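You operate a simulated robot arm through the tools that you are given. There is no shell and no other tool. Be economical: measure what you need, move in short steps, check, and stop when the job is done.

The job below is to be done with a simulated robot arm. You get a single attempt, and the scene is never put back.

TASK
Turn the purple, grey, teal and brown knobs on the loom till each dial shows 6.
Fine: the white sign tells what a click does.
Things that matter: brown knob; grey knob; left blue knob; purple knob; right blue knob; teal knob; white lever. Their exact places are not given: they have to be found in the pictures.

Only the result counts: the job must be done as asked and must still hold three seconds after the hand-in. Knocking over, shifting, dropping, spilling or breaking anything else fails it.

THE ROBOT
A 6-joint arm with a two-finger gripper, on a carriage that runs on a rail from [0.002, -1.204] to [-0.002, 1.136] (x, y) and turns from -156 to 176 degrees about z. Base frame: it is fixed where the carriage stands at the start and does not move with it; the origin is on the floor, on the carriage's upright axis, x ahead of it, y to its left, z up; the surface under the hand at the start is at about z = 0.844. Readings come in m, degrees, newtons and seconds.
Its first joint turns from -166.0 to 166.0 degrees. Places, roughly: brown knob [0.7, 0, 1]; grey knob [0.7, 0.1, 1]; left blue knob [0.7, 0.6, 0.9]; purple knob [0.7, 0.2, 1]; right blue knob [0.8, -0.1, 0.9]; teal knob [0.7, 0.1, 1]; white lever [0.6, 0, 1]. Payload 5 kg.
Tool frame: the origin (TCP) lies between the finger pads and is the grasp point; the fingertips stand 0.03 m ahead of it; z points along the fingers, y is the line along which they close. The gripper opens to 0.176 m. The gripper's body begins 0.153 m behind the TCP.
Orientation is told as [roll, pitch, yaw] about the base's x, y, z axes, in that order, counted from this pose: with the fingers straight down and closing along the base's y, the tool's x points along the base's -x, its y along +y and its z along -z.

THE INTERFACE
- The arm moves only by the tool play_rows. Its argument "deltas" is a list of rows, each an object of numbers (a shift or turn left out is 0, a gripper value left out holds the last): "hand": the closure, from 0 (fully open) to 1 (shut); "tx", "ty", "tz": the shift along the tool's x, y, z in m; "wx", "wy", "wz": the turn, a rotation vector about the tool's x, y, z in degrees. In form: [{"hand": .., "tx": .., "ty": .., "tz": .., "wx": .., "wy": .., "wz": ..}, ...]. A call has 1 to 8 rows; each row shifts and turns the commanded pose from where the row before left it, along the tool's axes as they then stand. Rows are played at 5 a second. More than 0.05 m and 8.6 degrees between two rows, or a gripper value outside its range, and nothing of the call is played. A pose out of reach is approached as far as the arm can. The call stops where the force on the tool passes 40 N (or 10 N more than at its start, if that is more) or the arm is blocked; 0.2 s more then pass. Each finger halts on what it meets, pressing with about 30 N; the grip force reading is that of the motor and also rises with nothing between the fingers. The clock runs only during rows and for 0.2 s after the last one: add rows that do not move to give the fingers time. It gives the time, the measured TCP pose, the force on the tool (base axes), the opening and the grip force at its end, in the units of the frame above (readings bear some noise), with the torque about the TCP (base axes, N m) and any sound that the robot's microphone picked up.
- Cameras (640 x 400 px; columns grow to the right, rows downward): "scene" is now at [0.0724, 0.2139, 1.6244]; the picture's right is [0.05, -1.00, 0.00], its down [-0.37, -0.02, -0.93] and it looks along [0.93, 0.04, -0.37] (base axes); focal length 249 px, centre (320, 200). "wrist" rides on the gripper at [0.067, -0.009, -0.183] in the tool frame; the picture's right is [0.14, 0.99, 0.00], its down [-0.92, 0.13, -0.36] and it looks along [-0.36, 0.05, 0.93] (tool axes); focal length 251 px, centre (320, 200).
- snapshot(camera): a new picture of that camera. The clock stands still meanwhile.
- raise_lower(by): slides the trunk up (or, below 0, down) by that many m; the arm and the scene camera ride with it, the base frame stays. It gives what a move gives, with no picture.
- drive_base(legs): drives the robot by 1 to 6 legs, each [ahead, left, turn to the left] in m, m and degrees, along the robot's own axes; the way and the turn of a leg run together, so that a leg with both is an arc; at most 1.5 m and 180 degrees a leg. The arm and the cameras ride along, it lands a little off, and it stops where it bumps. It keeps to its track: a leg is cut to what the track allows. It gives what a move gives.
- aim_head(pan, tilt): turns the head with the scene camera to pan (to the left, within 120 degrees either way) and tilt (down, from -29 to 69), counted from straight ahead of the robot. It gives what a move gives.
- probe_pixels(camera, pixels): for up to 12 pixels [column, row] of the newest picture of that camera ("zoom" is the newest enlarged one), the place [x, y, z] in the base frame of the surface seen there, good to about 0.003 m. The clock stands still meanwhile.
- inspect(camera, box): a new picture of the part [left, top, right, bottom] of that camera's present view, enlarged. The clock stands still meanwhile.
- sign_off(): hands the job in; it is judged then, once.

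Go step by step. Measure first, check grasps and placings, and put right what went wrong. The budget is 80 turns and 60 pictures, counting those below and the enlarged ones. Unless the task says otherwise, let go and move clear before handing in, and close with one line.

The tools are called after "Request:" as a command line: name --argument value ..., lists and objects as JSON in quotes. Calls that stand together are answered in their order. play_rows: Moves the arm, as the interface text tells. Its arguments: {"type":"object","properties":{"deltas":{"type":"array","items":{"type":"object","properties":{"hand":{"type":"number"},"tx":{"type":"number"},"ty":{"type":"number"},"tz":{"type":"number"},"wx":{"type":"number"},"wy":{"type":"number"},"wz":{"type":"number"}}}}},"required":["deltas"]} The other tools are called the same way: raise_lower (by) slides the trunk up or down; drive_base (legs) drives the base; aim_head (pan, tilt) turns the head that bears the scene camera; snapshot (camera) takes a picture; probe_pixels (camera, pixels) gives the place of the surface under pixels of a picture; inspect (camera, box) takes an enlarged picture of a part of a camera's view; sign_off () hands the job in.

At the start:

```text
clock: 0.0
eef_pos: [0.5352, 0.2572, 1.2148]
ee_rot: [-0.1, 0.1, 0.0]
contact_force: [-0.3, -0.5, -0.3]
torque: [0.0, -0.01, 0.0]
gripper_width: 0.176
grasp_force: 0.0
trunk travel left (down, up): [-0.15, 0.2]
robot x, y, heading: [-0.0002, -0.0003, 0.1]
head pan, tilt: [19.6, 68.8]
```

scene: 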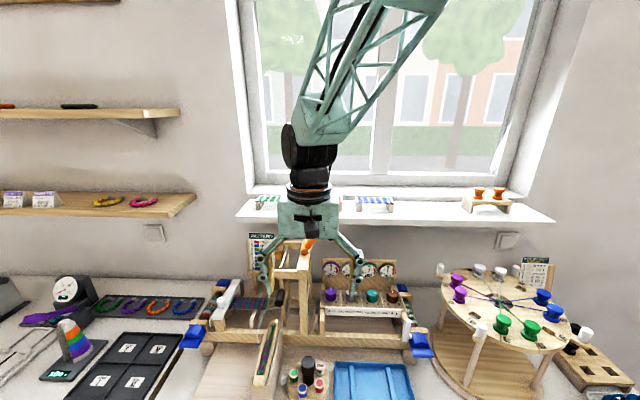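
wrist: 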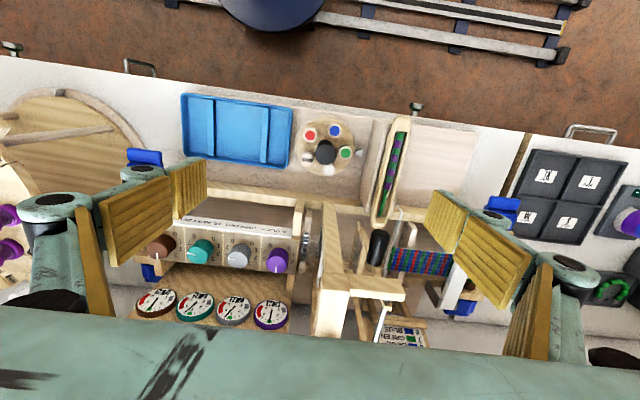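

The loom shows four knobs in the scene picture near (330-395, 295) with dials above, and a white sign below them. I'll enlarge both.

Request:
inspect --camera "scene" --box '[310, 250, 420, 320]'

Request:
inspect --camera "wrist" --box '[120, 200, 310, 335]'

```text
5.71 times, centred on (365, 285) of scene
```

zoom: 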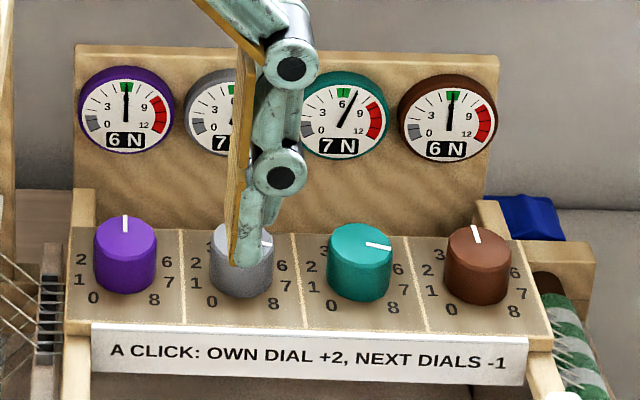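

```text
2.96 times, centred on (215, 268) of wrist
```

zoom: 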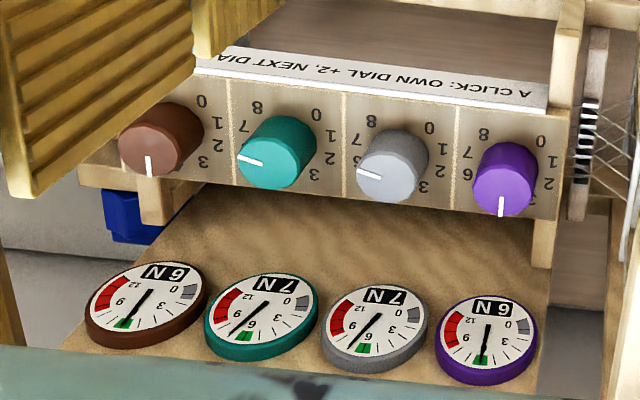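

The dials read purple 6, grey 7, teal 7 and brown 6, and a click adds 2 to its own dial and takes 1 from the neighbours. Solving gives purple -1, grey -2, teal -2 and brown -1. Next I'll measure the knobs and the panel tilt in the wrist zoom.

Request:
probe_pixels --camera "zoom" --pixels '[[505, 170], [402, 155], [287, 140], [172, 128], [455, 125], [455, 205], [345, 105], [345, 180], [230, 95], [550, 120], [540, 215], [500, 210]]'

Request:
inspect --camera "wrist" --box '[140, 220, 300, 290]'

```text
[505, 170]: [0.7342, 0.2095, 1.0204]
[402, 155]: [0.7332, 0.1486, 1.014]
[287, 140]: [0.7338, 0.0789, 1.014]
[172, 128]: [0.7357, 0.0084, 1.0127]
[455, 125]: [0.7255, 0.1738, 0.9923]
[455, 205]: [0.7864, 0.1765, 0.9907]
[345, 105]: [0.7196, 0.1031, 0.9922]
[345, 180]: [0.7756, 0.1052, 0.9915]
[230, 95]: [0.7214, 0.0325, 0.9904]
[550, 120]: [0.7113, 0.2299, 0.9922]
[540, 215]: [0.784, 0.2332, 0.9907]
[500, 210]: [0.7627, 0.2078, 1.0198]
```

```text
4.00 times, centred on (220, 255) of wrist
```

zoom: 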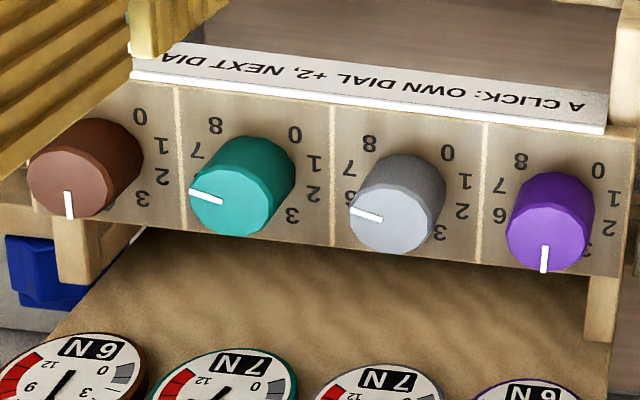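

The panel is flat (z≈0.991), so the knobs stand upright and the tool can work straight down. Now I'll probe the top faces and pointers.

Request:
probe_pixels --camera "zoom" --pixels '[[512, 232], [582, 237], [547, 205], [544, 270], [385, 250], [352, 212], [420, 215], [384, 184], [191, 193], [220, 202], [68, 193], [68, 216]]'

Request:
probe_pixels --camera "zoom" --pixels '[[225, 232], [225, 166], [258, 200], [66, 148], [32, 180], [102, 182], [350, 209], [380, 218], [544, 247], [380, 217], [547, 235], [200, 190]]'

```text
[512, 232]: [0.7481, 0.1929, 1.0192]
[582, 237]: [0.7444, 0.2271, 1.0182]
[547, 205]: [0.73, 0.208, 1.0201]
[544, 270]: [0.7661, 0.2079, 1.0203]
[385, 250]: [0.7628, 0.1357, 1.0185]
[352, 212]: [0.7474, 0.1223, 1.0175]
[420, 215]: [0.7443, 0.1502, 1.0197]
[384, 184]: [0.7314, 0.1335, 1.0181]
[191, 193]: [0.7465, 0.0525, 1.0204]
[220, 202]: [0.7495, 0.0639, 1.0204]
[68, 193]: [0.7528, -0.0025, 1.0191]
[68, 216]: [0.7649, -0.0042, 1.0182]
```

```text
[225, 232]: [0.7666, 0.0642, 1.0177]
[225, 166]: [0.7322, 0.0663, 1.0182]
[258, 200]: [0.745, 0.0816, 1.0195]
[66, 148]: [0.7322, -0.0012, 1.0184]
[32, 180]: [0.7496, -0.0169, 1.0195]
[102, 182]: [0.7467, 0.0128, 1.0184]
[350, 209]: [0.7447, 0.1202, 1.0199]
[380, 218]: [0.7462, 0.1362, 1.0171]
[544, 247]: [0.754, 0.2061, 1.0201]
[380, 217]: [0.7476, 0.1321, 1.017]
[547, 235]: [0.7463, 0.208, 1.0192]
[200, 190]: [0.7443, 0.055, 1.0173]
```

Knob centres are at about x=0.748 and y=0.208/0.137/0.067/-0.002, with a radius of about 0.018. I'll probe the scale labels for the click angle, and the tower and dial board for clearance.

Request:
probe_pixels --camera "zoom" --pixels '[[215, 125], [196, 150], [294, 135], [315, 163], [313, 192], [293, 215], [521, 160], [499, 186], [499, 215], [598, 170], [613, 197], [608, 228]]'

Request:
probe_pixels --camera "wrist" --pixels '[[335, 270], [330, 290], [375, 288], [378, 245], [270, 315], [155, 300], [220, 285], [308, 235], [330, 215], [150, 215], [395, 165], [335, 180]]'

Request:
snapshot --camera "wrist"

```text
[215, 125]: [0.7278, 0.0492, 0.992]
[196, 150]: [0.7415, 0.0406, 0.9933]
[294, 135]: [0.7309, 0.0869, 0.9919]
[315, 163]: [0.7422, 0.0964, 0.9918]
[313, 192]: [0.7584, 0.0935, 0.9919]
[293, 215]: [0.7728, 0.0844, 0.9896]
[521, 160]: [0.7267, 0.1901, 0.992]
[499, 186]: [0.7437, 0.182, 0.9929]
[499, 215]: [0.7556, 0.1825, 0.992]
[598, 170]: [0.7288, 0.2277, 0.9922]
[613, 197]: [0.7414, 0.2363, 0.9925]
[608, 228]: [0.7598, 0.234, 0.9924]
```

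```text
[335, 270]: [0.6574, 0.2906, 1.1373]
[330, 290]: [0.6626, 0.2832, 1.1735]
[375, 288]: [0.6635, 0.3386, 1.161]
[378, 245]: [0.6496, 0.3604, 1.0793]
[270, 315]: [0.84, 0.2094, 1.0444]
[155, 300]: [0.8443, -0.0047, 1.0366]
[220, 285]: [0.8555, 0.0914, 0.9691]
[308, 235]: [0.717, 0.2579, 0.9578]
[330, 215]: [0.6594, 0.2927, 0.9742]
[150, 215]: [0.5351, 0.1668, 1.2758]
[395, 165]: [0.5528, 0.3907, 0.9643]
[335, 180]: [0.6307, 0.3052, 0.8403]
```

```text
54 pictures are left
```

wrist: 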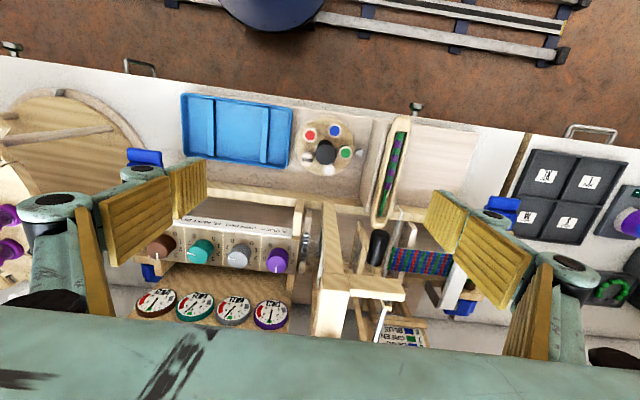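

The labels are about 34° apart: grey and teal point at 7, purple and brown at 4. The tower next to the purple knob could be in the way, so I'll probe its extent from the scene camera.

Request:
inspect --camera "scene" --box '[190, 220, 440, 376]'

```text
2.56 times, centred on (315, 298) of scene
```

zoom: 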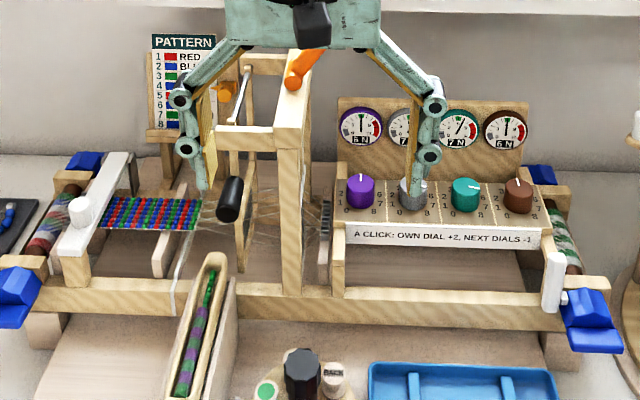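

Request:
probe_pixels --camera "zoom" --pixels '[[290, 120], [310, 85], [300, 75], [315, 55], [290, 70], [312, 110], [305, 150], [250, 62], [240, 130], [340, 100], [525, 105], [550, 260]]'

```text
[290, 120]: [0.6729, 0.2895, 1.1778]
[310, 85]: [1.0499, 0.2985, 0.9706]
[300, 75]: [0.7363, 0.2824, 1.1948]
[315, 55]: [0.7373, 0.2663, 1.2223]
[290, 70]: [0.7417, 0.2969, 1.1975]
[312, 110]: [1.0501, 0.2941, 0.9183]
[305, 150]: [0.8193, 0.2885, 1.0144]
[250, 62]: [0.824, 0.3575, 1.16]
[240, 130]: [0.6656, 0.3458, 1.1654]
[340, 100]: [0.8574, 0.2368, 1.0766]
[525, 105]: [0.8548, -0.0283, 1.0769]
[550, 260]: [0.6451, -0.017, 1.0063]
```

The orange lever (about [0.737, 0.27, 1.22]) is close to the purple knob, so purple needs care and I'll do grey first. I'll narrow the gripper, go sideways and then over to above grey.

Request:
play_rows --deltas '[{"hand": 0.68, "ty": -0.04}, {"ty": -0.04}, {"ty": -0.04}, {"tx": -0.0426}, {"tx": -0.0426}, {"tx": -0.0426}, {"tx": -0.0426}, {"tx": -0.0426}]'

Request:
play_rows --deltas '[{"wz": 8.44}, {"wz": 8.44}, {"wz": 8.44}, {"wz": 8.44}, {"tz": 0.04}, {"tz": 0.04}, {"tz": 0.04}, {}]'

Request:
snapshot --camera "wrist"

Request:
snapshot --camera "scene"

```text
clock: 1.8
eef_pos: [0.7517, 0.1379, 1.2126]
ee_rot: [0.0, 0.0, -0.1]
contact_force: [-1.2, 1.2, 0.1]
torque: [0.03, -0.05, 0.02]
gripper_width: 0.0565
grasp_force: 0.1
trunk travel left (down, up): [-0.15, 0.2]
robot x, y, heading: [-0.0027, 0.0028, 0.0]
head pan, tilt: [19.6, 68.8]
```

```text
clock: 3.6
eef_pos: [0.7501, 0.1363, 1.0937]
ee_rot: [-0.1, 0.0, -33.8]
contact_force: [1.2, 0.1, -0.4]
torque: [-0.01, 0.11, 0.0]
gripper_width: 0.0562
grasp_force: 0.1
trunk travel left (down, up): [-0.15, 0.2]
robot x, y, heading: [-0.004, 0.0007, -0.0]
head pan, tilt: [19.6, 68.8]
```

```text
52 pictures are left
```

wrist: 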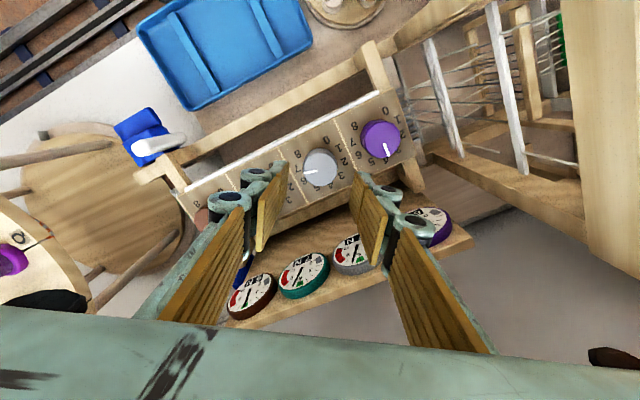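

```text
51 pictures are left
```

scene: 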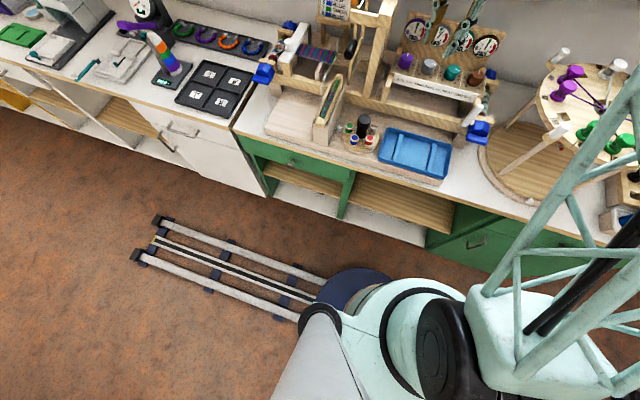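

The gripper is over grey and clear of its neighbours. I'll aim the head at the dials, lower onto grey and close.

Request:
aim_head --pan 0 --tilt 30

Request:
play_rows --deltas '[{"tz": 0.035}, {"tz": 0.03}, {}]'

Request:
snapshot --camera "wrist"

Request:
snapshot --camera "scene"

```text
clock: 4.7
eef_pos: [0.751, 0.1375, 1.0953]
ee_rot: [0.0, 0.1, -33.9]
contact_force: [0.2, 0.6, 0.2]
torque: [0.02, -0.01, -0.04]
gripper_width: 0.0564
grasp_force: 0.1
trunk travel left (down, up): [-0.15, 0.2]
robot x, y, heading: [0.0003, -0.0018, 0.1]
head pan, tilt: [0.0, 30.0]
```

```text
clock: 5.5
eef_pos: [0.7507, 0.1379, 1.0292]
ee_rot: [0.0, 0.0, -33.8]
contact_force: [0.3, 0.1, 0.4]
torque: [0.01, 0.11, 0.02]
gripper_width: 0.0562
grasp_force: 0.0
trunk travel left (down, up): [-0.15, 0.2]
robot x, y, heading: [-0.0006, -0.0007, -0.3]
head pan, tilt: [0.0, 30.0]
```

```text
50 pictures are left
```

wrist: 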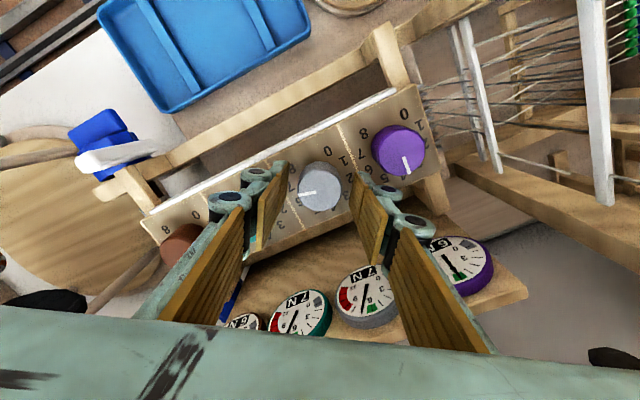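

```text
49 pictures are left
```

scene: 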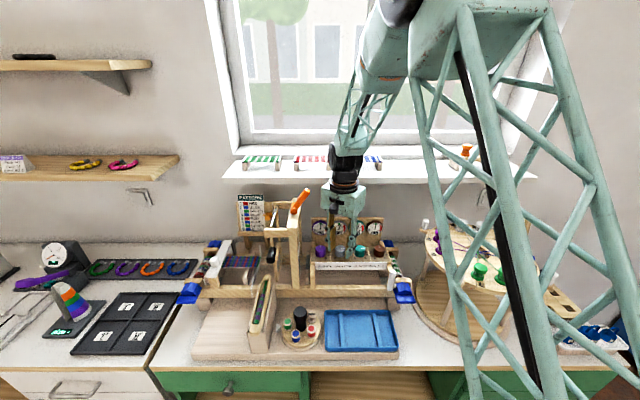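

The fingers straddle grey with the tips at about z 1.0. I'll close on it.

Request:
play_rows --deltas '[{"hand": 0.84}, {}, {}, {}]'

Request:
inspect --camera "scene" --box '[270, 180, 420, 274]'

```text
clock: 6.5
eef_pos: [0.7487, 0.1381, 1.0287]
ee_rot: [0.0, 0.0, -33.8]
contact_force: [-0.6, 1.2, 0.9]
torque: [0.05, 0.03, 0.02]
gripper_width: 0.0365
grasp_force: 44.7
trunk travel left (down, up): [-0.15, 0.2]
robot x, y, heading: [-0.0006, 0.0025, 0.0]
head pan, tilt: [0.0, 30.0]
```

```text
4.26 times, centred on (345, 227) of scene
```

zoom: 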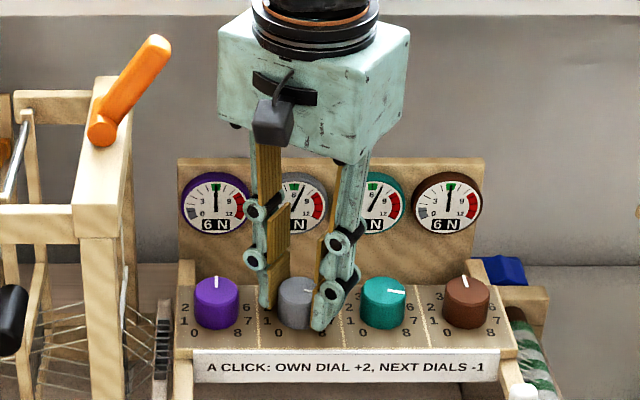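

Grey is gripped (width 0.0365). I'll turn it one click counterclockwise and probe the orange lever on the same zoom.

Request:
probe_pixels --camera "zoom" --pixels '[[155, 45], [167, 47], [130, 90], [105, 130], [116, 135], [120, 170]]'

Request:
play_rows --deltas '[{"wz": -8.44}, {"wz": -8.44}, {"wz": -8.44}, {"wz": -8.44}, {}]'

Request:
inspect --camera "scene" --box '[270, 180, 420, 274]'

```text
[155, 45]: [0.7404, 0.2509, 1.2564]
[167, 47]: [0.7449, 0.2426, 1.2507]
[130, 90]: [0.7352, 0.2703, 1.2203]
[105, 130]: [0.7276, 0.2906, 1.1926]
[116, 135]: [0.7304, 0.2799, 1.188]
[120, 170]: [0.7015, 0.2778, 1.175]
```

```text
clock: 7.7
eef_pos: [0.7491, 0.1382, 1.0293]
ee_rot: [0.0, 0.0, 0.1]
contact_force: [5.2, 14.7, -10.9]
torque: [0.59, -0.72, 0.03]
gripper_width: 0.0366
grasp_force: 45.2
trunk travel left (down, up): [-0.15, 0.2]
robot x, y, heading: [-0.0006, 0.0013, 0.1]
head pan, tilt: [0.0, 30.0]
```

```text
4.26 times, centred on (345, 227) of scene
```

zoom: 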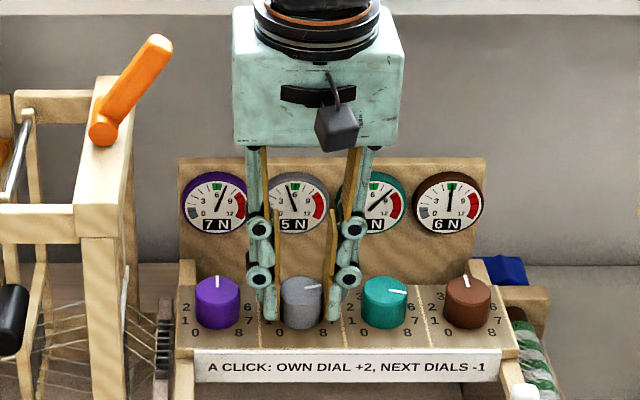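

The click worked: purple 7, grey 5, teal 8. To keep every tension moderate, I'll do teal twice next, so I'll release, lift, move 0.07 to teal, pre-rotate and lower.

Request:
play_rows --deltas '[{"hand": 0.68}, {}, {"tz": -0.04}, {"tz": -0.02}, {"ty": -0.035}, {"ty": -0.0355}, {"wz": 8.44}, {"wz": 8.44}]'

Request:
play_rows --deltas '[{"wz": 8.44}, {"wz": 8.44}, {}]'

Request:
snapshot --camera "wrist"

Request:
inspect --camera "scene" --box '[270, 180, 420, 274]'

```text
clock: 9.4
eef_pos: [0.7493, 0.0674, 1.0895]
ee_rot: [0.0, 0.0, -17.0]
contact_force: [0.4, 1.2, -0.9]
torque: [-0.06, -0.04, -0.02]
gripper_width: 0.0562
grasp_force: 0.1
trunk travel left (down, up): [-0.15, 0.2]
robot x, y, heading: [0.0021, -0.001, -0.1]
head pan, tilt: [0.0, 30.0]
```

```text
clock: 10.2
eef_pos: [0.7497, 0.0669, 1.0889]
ee_rot: [0.0, 0.0, -33.8]
contact_force: [-0.1, 0.3, 0.0]
torque: [0.0, 0.03, 0.0]
gripper_width: 0.0564
grasp_force: 0.0
trunk travel left (down, up): [-0.15, 0.2]
robot x, y, heading: [0.0009, -0.0016, 0.1]
head pan, tilt: [0.0, 30.0]
```

```text
46 pictures are left
```

wrist: 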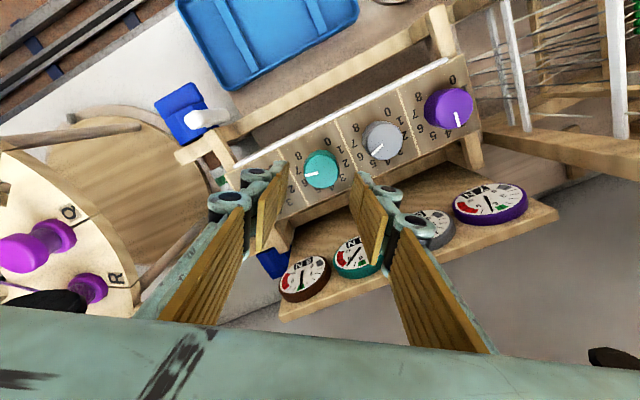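

```text
4.26 times, centred on (345, 227) of scene
```

zoom: 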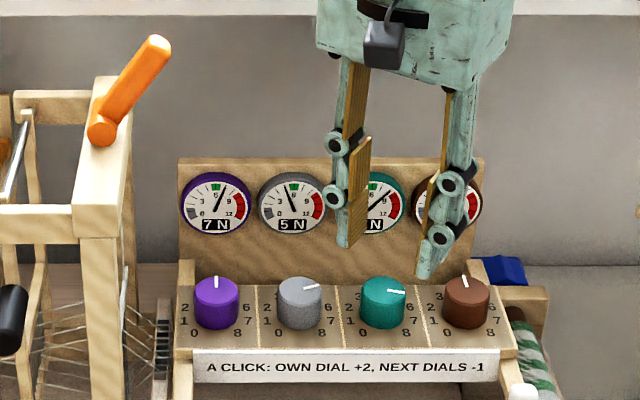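

Purple 7, grey 5 held, and the gripper is over teal. I'll lower, grip and turn two clicks.

Request:
play_rows --deltas '[{"tz": 0.03}, {"tz": 0.03}, {"hand": 0.84}, {}, {}, {}]'

Request:
play_rows --deltas '[{"wz": -8.44}, {"wz": -8.44}, {"wz": -8.44}, {"wz": -8.44}, {}]'

Request:
inspect --camera "scene" --box '[270, 180, 420, 274]'

```text
clock: 11.7
eef_pos: [0.7509, 0.0671, 1.0312]
ee_rot: [0.0, -0.1, -33.7]
contact_force: [16.6, 12.2, -9.0]
torque: [0.26, -0.8, 0.0]
gripper_width: 0.0363
grasp_force: 45.3
trunk travel left (down, up): [-0.15, 0.2]
robot x, y, heading: [-0.0009, 0.0001, -0.2]
head pan, tilt: [0.0, 30.0]
```

```text
clock: 13.0
eef_pos: [0.7515, 0.0671, 1.0293]
ee_rot: [-0.1, -0.3, 0.2]
contact_force: [1.5, 3.8, -2.8]
torque: [0.53, 0.05, 0.02]
gripper_width: 0.0362
grasp_force: 44.7
trunk travel left (down, up): [-0.15, 0.2]
robot x, y, heading: [-0.0017, -0.0016, 0.2]
head pan, tilt: [0.0, 30.0]
stopped in row 5: the force on the tool passed its limit at 41 N (the readings are from after the stop); the commanded pose is now the measured one
```

```text
4.26 times, centred on (345, 227) of scene
```

zoom: 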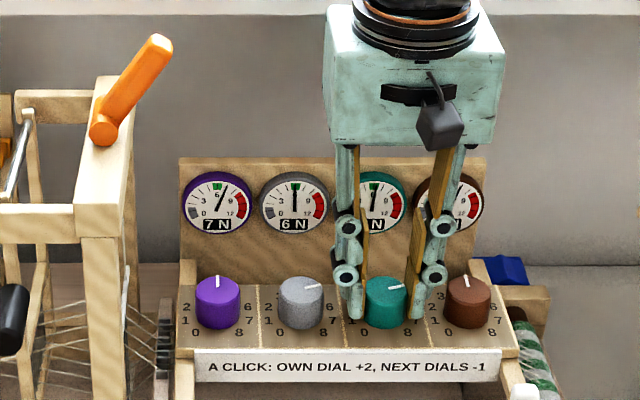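

The click registered (grey now 6). The off-axis force has been relieved because the commanded pose is now the measured one, so I'll turn teal the second click.

Request:
play_rows --deltas '[{"wz": -8.44}, {"wz": -8.44}, {"wz": -8.44}, {"wz": -8.44}, {}]'

Request:
inspect --camera "scene" --box '[270, 180, 420, 274]'

```text
clock: 14.2
eef_pos: [0.7513, 0.0672, 1.0302]
ee_rot: [-0.1, -0.1, 34.0]
contact_force: [-0.3, 25.3, -6.9]
torque: [0.73, 0.19, 0.03]
gripper_width: 0.0365
grasp_force: 44.6
trunk travel left (down, up): [-0.15, 0.2]
robot x, y, heading: [0.0009, -0.0042, 0.3]
head pan, tilt: [0.0, 30.0]
```

```text
4.26 times, centred on (345, 227) of scene
```

zoom: 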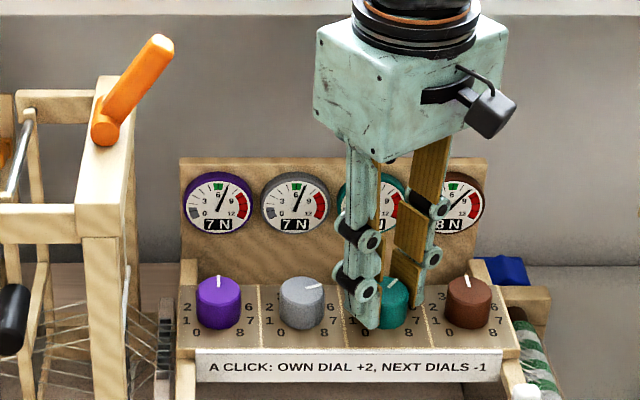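

Purple 7, grey 7, brown 8 as predicted, so teal is at 4. Next is brown: release, lift, rotate back and move over.

Request:
play_rows --deltas '[{"hand": 0.68}, {}, {"tz": -0.04}, {"tz": -0.02}, {"wz": 8.5}, {"wz": 8.5}, {"wz": 8.5}, {"wz": 8.5}]'

Request:
play_rows --deltas '[{"ty": -0.035}, {"ty": -0.035}, {"wz": 8.5}, {"wz": 8.5}, {}]'

Request:
snapshot --camera "wrist"

Request:
inspect --camera "scene" --box '[270, 180, 420, 274]'

```text
clock: 16.0
eef_pos: [0.7497, 0.0681, 1.0907]
ee_rot: [0.0, -0.1, -0.2]
contact_force: [0.8, 0.7, -0.1]
torque: [0.01, -0.02, 0.0]
gripper_width: 0.0562
grasp_force: 0.1
trunk travel left (down, up): [-0.15, 0.2]
robot x, y, heading: [0.0007, 0.0024, -0.1]
head pan, tilt: [0.0, 30.0]
```

```text
clock: 17.2
eef_pos: [0.7493, -0.0018, 1.0883]
ee_rot: [0.1, -0.1, -17.1]
contact_force: [0.3, 0.2, 0.0]
torque: [-0.02, 0.0, 0.0]
gripper_width: 0.0561
grasp_force: 0.1
trunk travel left (down, up): [-0.15, 0.2]
robot x, y, heading: [0.0001, 0.0011, -0.3]
head pan, tilt: [0.0, 30.0]
```

```text
42 pictures are left
```

wrist: 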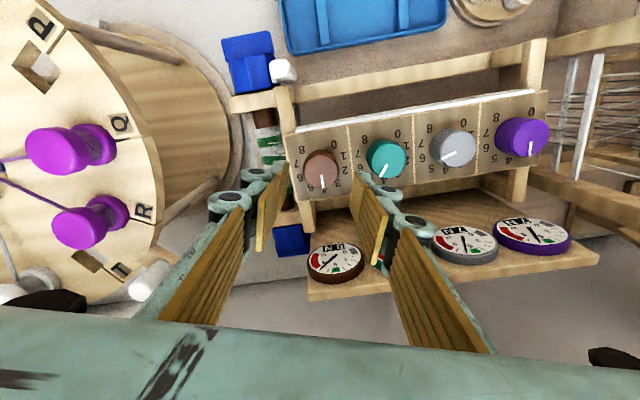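

```text
4.26 times, centred on (345, 227) of scene
```

zoom: 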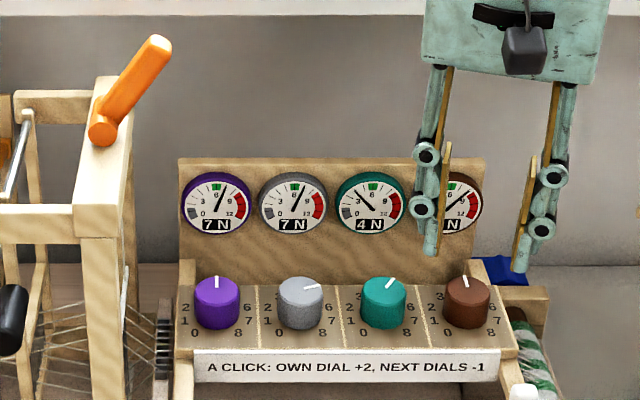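

Teal 4 confirmed. Before lowering on brown, I'll check the heights just to its right, where the outer finger goes.

Request:
probe_pixels --camera "wrist" --pixels '[[296, 150], [290, 190], [305, 215], [270, 140], [275, 165], [285, 110], [320, 160], [285, 240], [340, 200]]'

```text
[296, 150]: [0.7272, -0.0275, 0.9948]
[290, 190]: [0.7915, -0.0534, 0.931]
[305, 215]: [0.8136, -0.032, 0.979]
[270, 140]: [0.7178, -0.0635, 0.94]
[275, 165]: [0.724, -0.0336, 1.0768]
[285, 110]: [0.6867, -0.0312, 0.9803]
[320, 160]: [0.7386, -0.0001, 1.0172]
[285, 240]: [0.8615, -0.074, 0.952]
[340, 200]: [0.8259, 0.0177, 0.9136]
```

The way is clear. I'll lower onto brown, grip it and turn one click.

Request:
play_rows --deltas '[{"tz": 0.03}, {"tz": 0.03}, {"hand": 0.84}, {}, {}, {}]'

Request:
play_rows --deltas '[{"wz": -8.5}, {"wz": -8.5}, {"wz": -8.5}, {"wz": -8.5}, {}]'

Request:
inspect --camera "scene" --box '[270, 180, 420, 274]'

```text
clock: 18.6
eef_pos: [0.7509, -0.0024, 1.0283]
ee_rot: [0.0, 0.0, -17.1]
contact_force: [7.9, 15.7, -7.4]
torque: [0.5, -0.52, 0.02]
gripper_width: 0.0364
grasp_force: 45.2
trunk travel left (down, up): [-0.15, 0.2]
robot x, y, heading: [-0.0037, 0.004, -0.0]
head pan, tilt: [0.0, 30.0]
```

```text
clock: 19.8
eef_pos: [0.7508, -0.0019, 1.029]
ee_rot: [0.0, 0.0, 17.1]
contact_force: [-3.9, 11.4, -25.1]
torque: [0.2, 0.21, 0.01]
gripper_width: 0.0362
grasp_force: 44.8
trunk travel left (down, up): [-0.15, 0.2]
robot x, y, heading: [0.0014, 0.0014, -0.0]
head pan, tilt: [0.0, 30.0]
```

```text
4.26 times, centred on (345, 227) of scene
```

zoom: 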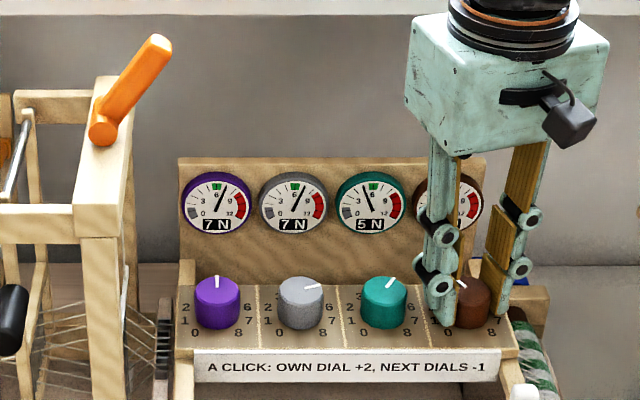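

Teal is now 5, so the click took. For the second grey click I'll put the gripper body along x (yaw about 76), which keeps it away from the orange lever: release, lift, rotate, then move over.

Request:
play_rows --deltas '[{"hand": 0.68}, {}, {"tz": -0.04}, {"tz": -0.03}, {"wz": 8.55}, {"wz": 8.55}, {"ty": 0.047}, {"ty": 0.047}]'

Request:
play_rows --deltas '[{"ty": 0.0455}, {"wz": -8.5}, {"wz": -8.5}, {"wz": -8.5}, {"wz": -8.5}, {"wz": -8.5}, {"wz": -8.5}, {}]'

Request:
play_rows --deltas '[{"wz": -8.5}, {"wz": -8.5}, {"wz": -8.5}, {}]'

Request:
snapshot --camera "wrist"

Request:
inspect --camera "scene" --box '[270, 180, 420, 274]'

```text
clock: 21.6
eef_pos: [0.7503, 0.0908, 1.1032]
ee_rot: [0.1, -0.3, -0.3]
contact_force: [0.4, -0.1, 0.3]
torque: [-0.01, -0.06, -0.02]
gripper_width: 0.0563
grasp_force: 0.1
trunk travel left (down, up): [-0.15, 0.2]
robot x, y, heading: [0.0024, 0.0023, -0.2]
head pan, tilt: [0.0, 30.0]
```

```text
clock: 23.4
eef_pos: [0.7508, 0.1356, 1.1008]
ee_rot: [-0.1, 0.0, 50.9]
contact_force: [-1.0, -0.3, -0.1]
torque: [0.0, 0.01, -0.01]
gripper_width: 0.0565
grasp_force: 0.2
trunk travel left (down, up): [-0.15, 0.2]
robot x, y, heading: [0.0017, 0.0025, 0.1]
head pan, tilt: [0.0, 30.0]
```

```text
clock: 24.4
eef_pos: [0.7505, 0.1358, 1.1012]
ee_rot: [-0.1, -0.1, 76.4]
contact_force: [0.6, -0.1, -0.3]
torque: [0.03, 0.0, 0.01]
gripper_width: 0.0563
grasp_force: 0.0
trunk travel left (down, up): [-0.15, 0.2]
robot x, y, heading: [0.0016, -0.0007, -0.0]
head pan, tilt: [0.0, 30.0]
```

```text
39 pictures are left
```

wrist: 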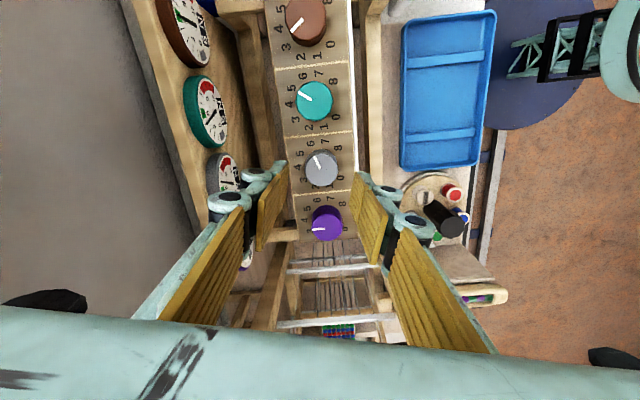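

```text
4.26 times, centred on (345, 227) of scene
```

zoom: 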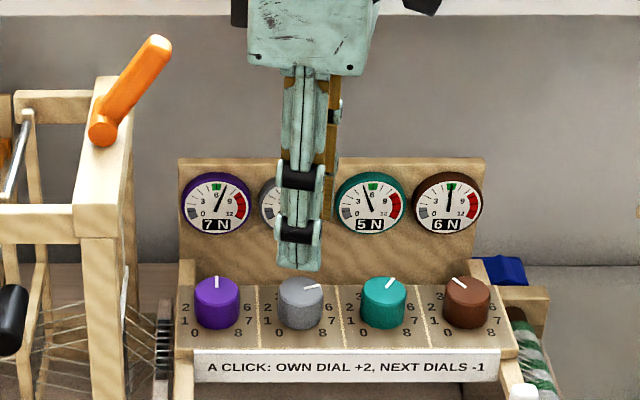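

Brown 6, teal 5 and purple 7 as expected. I'll lower 0.07 onto grey, grip and turn one click.

Request:
play_rows --deltas '[{"tz": 0.036}, {"tz": 0.036, "ty": 0.001}, {"hand": 0.84}, {}, {}, {}]'

Request:
play_rows --deltas '[{"wz": -8.5}, {"wz": -8.5}, {"wz": -8.5}, {"wz": -8.5}, {}]'

Request:
inspect --camera "scene" --box '[270, 180, 420, 274]'

```text
clock: 25.8
eef_pos: [0.7505, 0.1364, 1.0298]
ee_rot: [0.0, 0.0, 76.3]
contact_force: [-15.2, 3.2, -26.3]
torque: [0.16, 0.4, 0.03]
gripper_width: 0.0371
grasp_force: 44.9
trunk travel left (down, up): [-0.15, 0.2]
robot x, y, heading: [-0.0021, 0.0009, -0.2]
head pan, tilt: [0.0, 30.0]
```

```text
clock: 27.0
eef_pos: [0.7504, 0.1361, 1.0305]
ee_rot: [-0.3, 0.1, 110.4]
contact_force: [-6.3, -7.2, -1.4]
torque: [-0.29, 0.19, -0.01]
gripper_width: 0.0368
grasp_force: 45.0
trunk travel left (down, up): [-0.15, 0.2]
robot x, y, heading: [-0.0003, -0.0007, 0.1]
head pan, tilt: [0.0, 30.0]
```

```text
4.26 times, centred on (345, 227) of scene
```

zoom: 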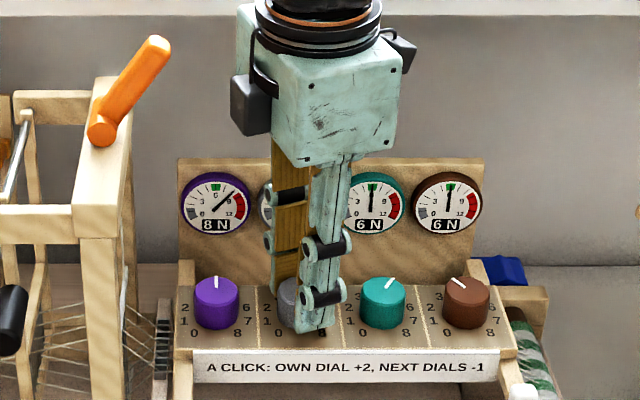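

Purple 8, teal 6, brown 6, so grey is at 5 and one purple click remains. The lever overhangs purple, so I'll release, lift, go to yaw 73, and lean the gripper's top away (17° about the closing axis) before moving across.

Request:
play_rows --deltas '[{"hand": 0.68}, {}, {"tz": -0.04}, {"tz": -0.04}, {}]'

Request:
play_rows --deltas '[{"wz": 7.48}, {"wz": 7.48}, {"wz": 7.48}, {"wz": 7.48}, {"wz": 7.48}, {"wy": -8.4}, {"wy": -8.4}, {}]'

Request:
inspect --camera "scene" --box '[250, 150, 430, 262]'

```text
clock: 28.2
eef_pos: [0.7495, 0.1357, 1.1076]
ee_rot: [-0.3, 0.0, 110.3]
contact_force: [-0.7, 0.1, 1.8]
torque: [0.06, -0.15, 0.0]
gripper_width: 0.0563
grasp_force: 0.0
trunk travel left (down, up): [-0.15, 0.2]
robot x, y, heading: [-0.0011, 0.0011, 0.0]
head pan, tilt: [0.0, 30.0]
```

```text
clock: 30.0
eef_pos: [0.7487, 0.1352, 1.1086]
ee_rot: [-0.2, -16.9, 72.8]
contact_force: [-0.2, -1.1, 0.9]
torque: [0.16, -0.02, -0.02]
gripper_width: 0.0564
grasp_force: 0.0
trunk travel left (down, up): [-0.15, 0.2]
robot x, y, heading: [0.0006, 0.0015, 0.4]
head pan, tilt: [0.0, 30.0]
```

```text
3.56 times, centred on (340, 206) of scene
```

zoom: 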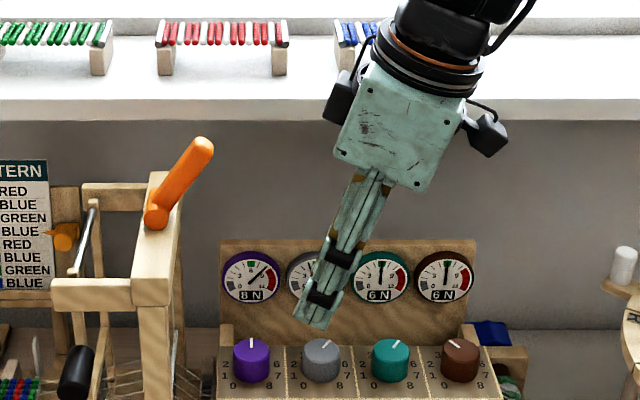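

The lean is right. I'll go down first so the body passes below the lever tip, then move across to purple.

Request:
play_rows --deltas '[{"tx": 0.013, "tz": 0.043}, {}, {"tx": -0.0333, "ty": 0.011, "tz": 0.01}, {"tx": -0.0333, "ty": 0.011, "tz": 0.0101}, {}]'

Request:
inspect --camera "scene" --box '[250, 150, 430, 262]'

Request:
snapshot --camera "wrist"

```text
clock: 31.2
eef_pos: [0.7496, 0.2131, 1.0639]
ee_rot: [-0.1, -16.8, 72.9]
contact_force: [1.0, 1.2, -0.2]
torque: [-0.1, 0.01, 0.02]
gripper_width: 0.056
grasp_force: 0.0
trunk travel left (down, up): [-0.15, 0.2]
robot x, y, heading: [0.0002, 0.0014, -0.0]
head pan, tilt: [0.0, 30.0]
```

```text
3.56 times, centred on (340, 206) of scene
```

zoom: 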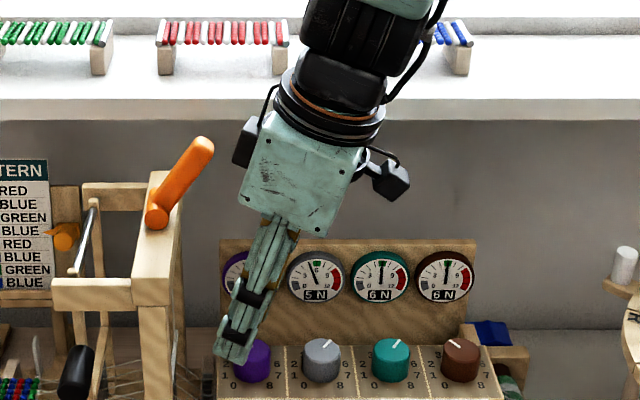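

```text
34 pictures are left
```

wrist: 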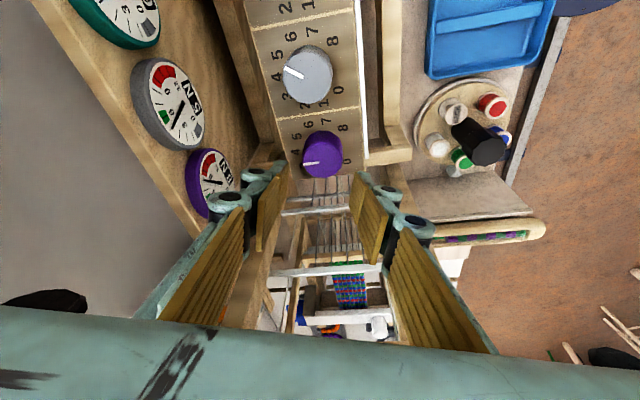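

Lever clearance is fine, but the TCP is at y 0.213, slightly past the knob axis (0.208). I'll check the wood piece near the far finger before lowering.

Request:
probe_pixels --camera "wrist" --pixels '[[262, 152], [285, 155], [300, 190], [320, 150], [380, 160], [322, 135], [322, 172], [303, 155], [341, 155], [275, 230], [270, 140], [320, 182]]'

```text
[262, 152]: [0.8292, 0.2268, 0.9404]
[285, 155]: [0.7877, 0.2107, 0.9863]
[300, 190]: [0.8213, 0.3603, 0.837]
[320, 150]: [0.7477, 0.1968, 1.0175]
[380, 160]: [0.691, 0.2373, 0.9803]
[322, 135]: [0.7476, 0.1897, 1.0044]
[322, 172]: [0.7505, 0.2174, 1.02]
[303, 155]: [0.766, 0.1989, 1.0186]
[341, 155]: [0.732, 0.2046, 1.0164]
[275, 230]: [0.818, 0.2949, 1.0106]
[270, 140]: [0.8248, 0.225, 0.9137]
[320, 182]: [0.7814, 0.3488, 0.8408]
```

Nothing is near the finger paths, and the knob top is centred at about (0.749, 0.207). I'll correct by 5 mm, lower and close.

Request:
play_rows --deltas '[{"tx": 0.0055, "tz": -0.0016}, {}, {"tx": 0.0098, "tz": 0.0325}, {}, {"hand": 0.84}, {}, {}, {}]'

Request:
inspect --camera "scene" --box '[250, 150, 430, 262]'

```text
clock: 33.0
eef_pos: [0.7493, 0.2071, 1.0292]
ee_rot: [-0.2, -16.9, 73.0]
contact_force: [17.1, 0.8, -2.9]
torque: [-0.12, -0.66, 0.0]
gripper_width: 0.0362
grasp_force: 45.0
trunk travel left (down, up): [-0.15, 0.2]
robot x, y, heading: [-0.0021, 0.0002, -0.1]
head pan, tilt: [0.0, 30.0]
```

```text
3.56 times, centred on (340, 206) of scene
```

zoom: 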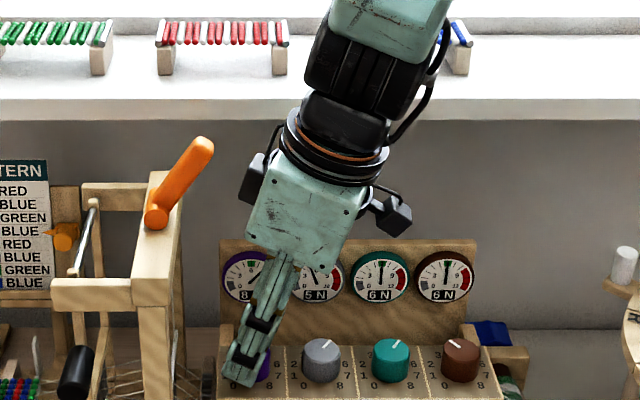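

Purple is gripped and the lever is clear. I'll turn 34° counterclockwise about the vertical, keeping the lean.

Request:
play_rows --deltas '[{"wx": -2.457, "wz": -8.137}, {"wx": -2.457, "wz": -8.137}, {"wx": -2.457, "wz": -8.137}, {"wx": -2.457, "wz": -8.137}, {}]'

Request:
inspect --camera "scene" --box '[250, 150, 430, 262]'

```text
clock: 34.2
eef_pos: [0.7519, 0.2066, 1.03]
ee_rot: [-0.2, -16.7, 107.0]
contact_force: [29.1, 24.2, 9.8]
torque: [1.42, -0.81, -0.04]
gripper_width: 0.036
grasp_force: 45.2
trunk travel left (down, up): [-0.15, 0.2]
robot x, y, heading: [-0.0, -0.0016, -0.0]
head pan, tilt: [0.0, 30.0]
```

```text
3.56 times, centred on (340, 206) of scene
```

zoom: 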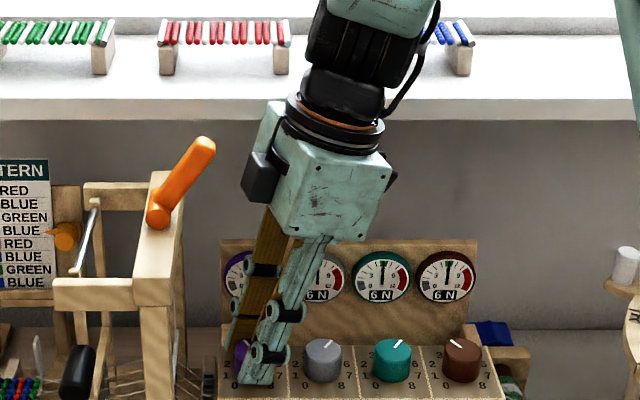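

Grey now reads 6. I'll open, rise straight up, then back away from the lever toward -y and up.

Request:
play_rows --deltas '[{"hand": 0.68}, {}, {}, {"tx": -0.0098, "tz": -0.0325}, {"tx": 0.038, "tz": -0.0115}, {"tx": 0.038, "tz": -0.0115}, {"tx": -0.0116, "tz": -0.038}, {}]'

Request:
play_rows --deltas '[{"tx": 0.038, "tz": -0.0115}, {"tx": 0.038, "tz": -0.0115}, {"tx": 0.038, "tz": -0.0115}, {"tx": -0.0116, "tz": -0.038}, {"tx": -0.0116, "tz": -0.038}, {}]'

Request:
inspect --camera "scene" --box '[250, 150, 430, 262]'

Request:
snapshot --camera "scene"

```text
clock: 36.0
eef_pos: [0.7691, 0.1285, 1.1043]
ee_rot: [-0.2, -16.8, 107.0]
contact_force: [-1.0, 0.1, 1.1]
torque: [-0.1, -0.32, -0.11]
gripper_width: 0.0563
grasp_force: 0.0
trunk travel left (down, up): [-0.15, 0.2]
robot x, y, heading: [-0.0001, -0.0015, -0.1]
head pan, tilt: [0.0, 30.0]
```

```text
clock: 37.4
eef_pos: [0.803, 0.017, 1.1815]
ee_rot: [-0.3, -16.8, 107.0]
contact_force: [0.1, 0.3, 0.1]
torque: [-0.03, -0.12, -0.01]
gripper_width: 0.0562
grasp_force: 0.1
trunk travel left (down, up): [-0.15, 0.2]
robot x, y, heading: [-0.001, -0.0009, 0.1]
head pan, tilt: [0.0, 30.0]
```

```text
3.56 times, centred on (340, 206) of scene
```

zoom: 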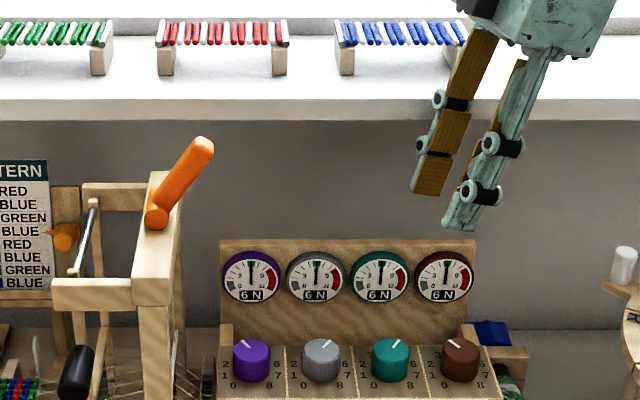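

```text
30 pictures are left
```

scene: 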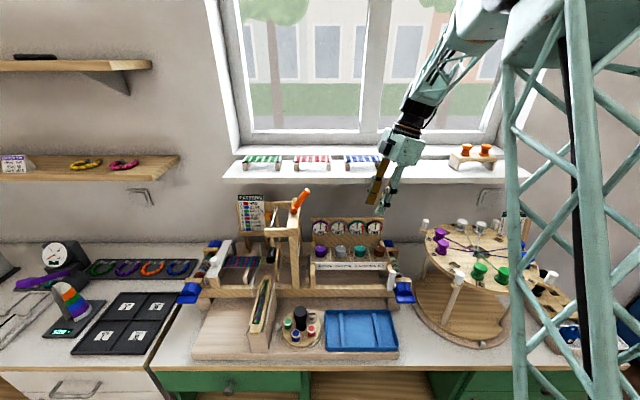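

All four dials read 6 N, the arm is clear and nothing else has moved. I'm handing in.

Request:
sign_off

```text
The job is handed in.
```

The purple, grey, teal and brown dials all showed 6 N in the last picture before I handed the job in, with the arm clear and nothing else disturbed.
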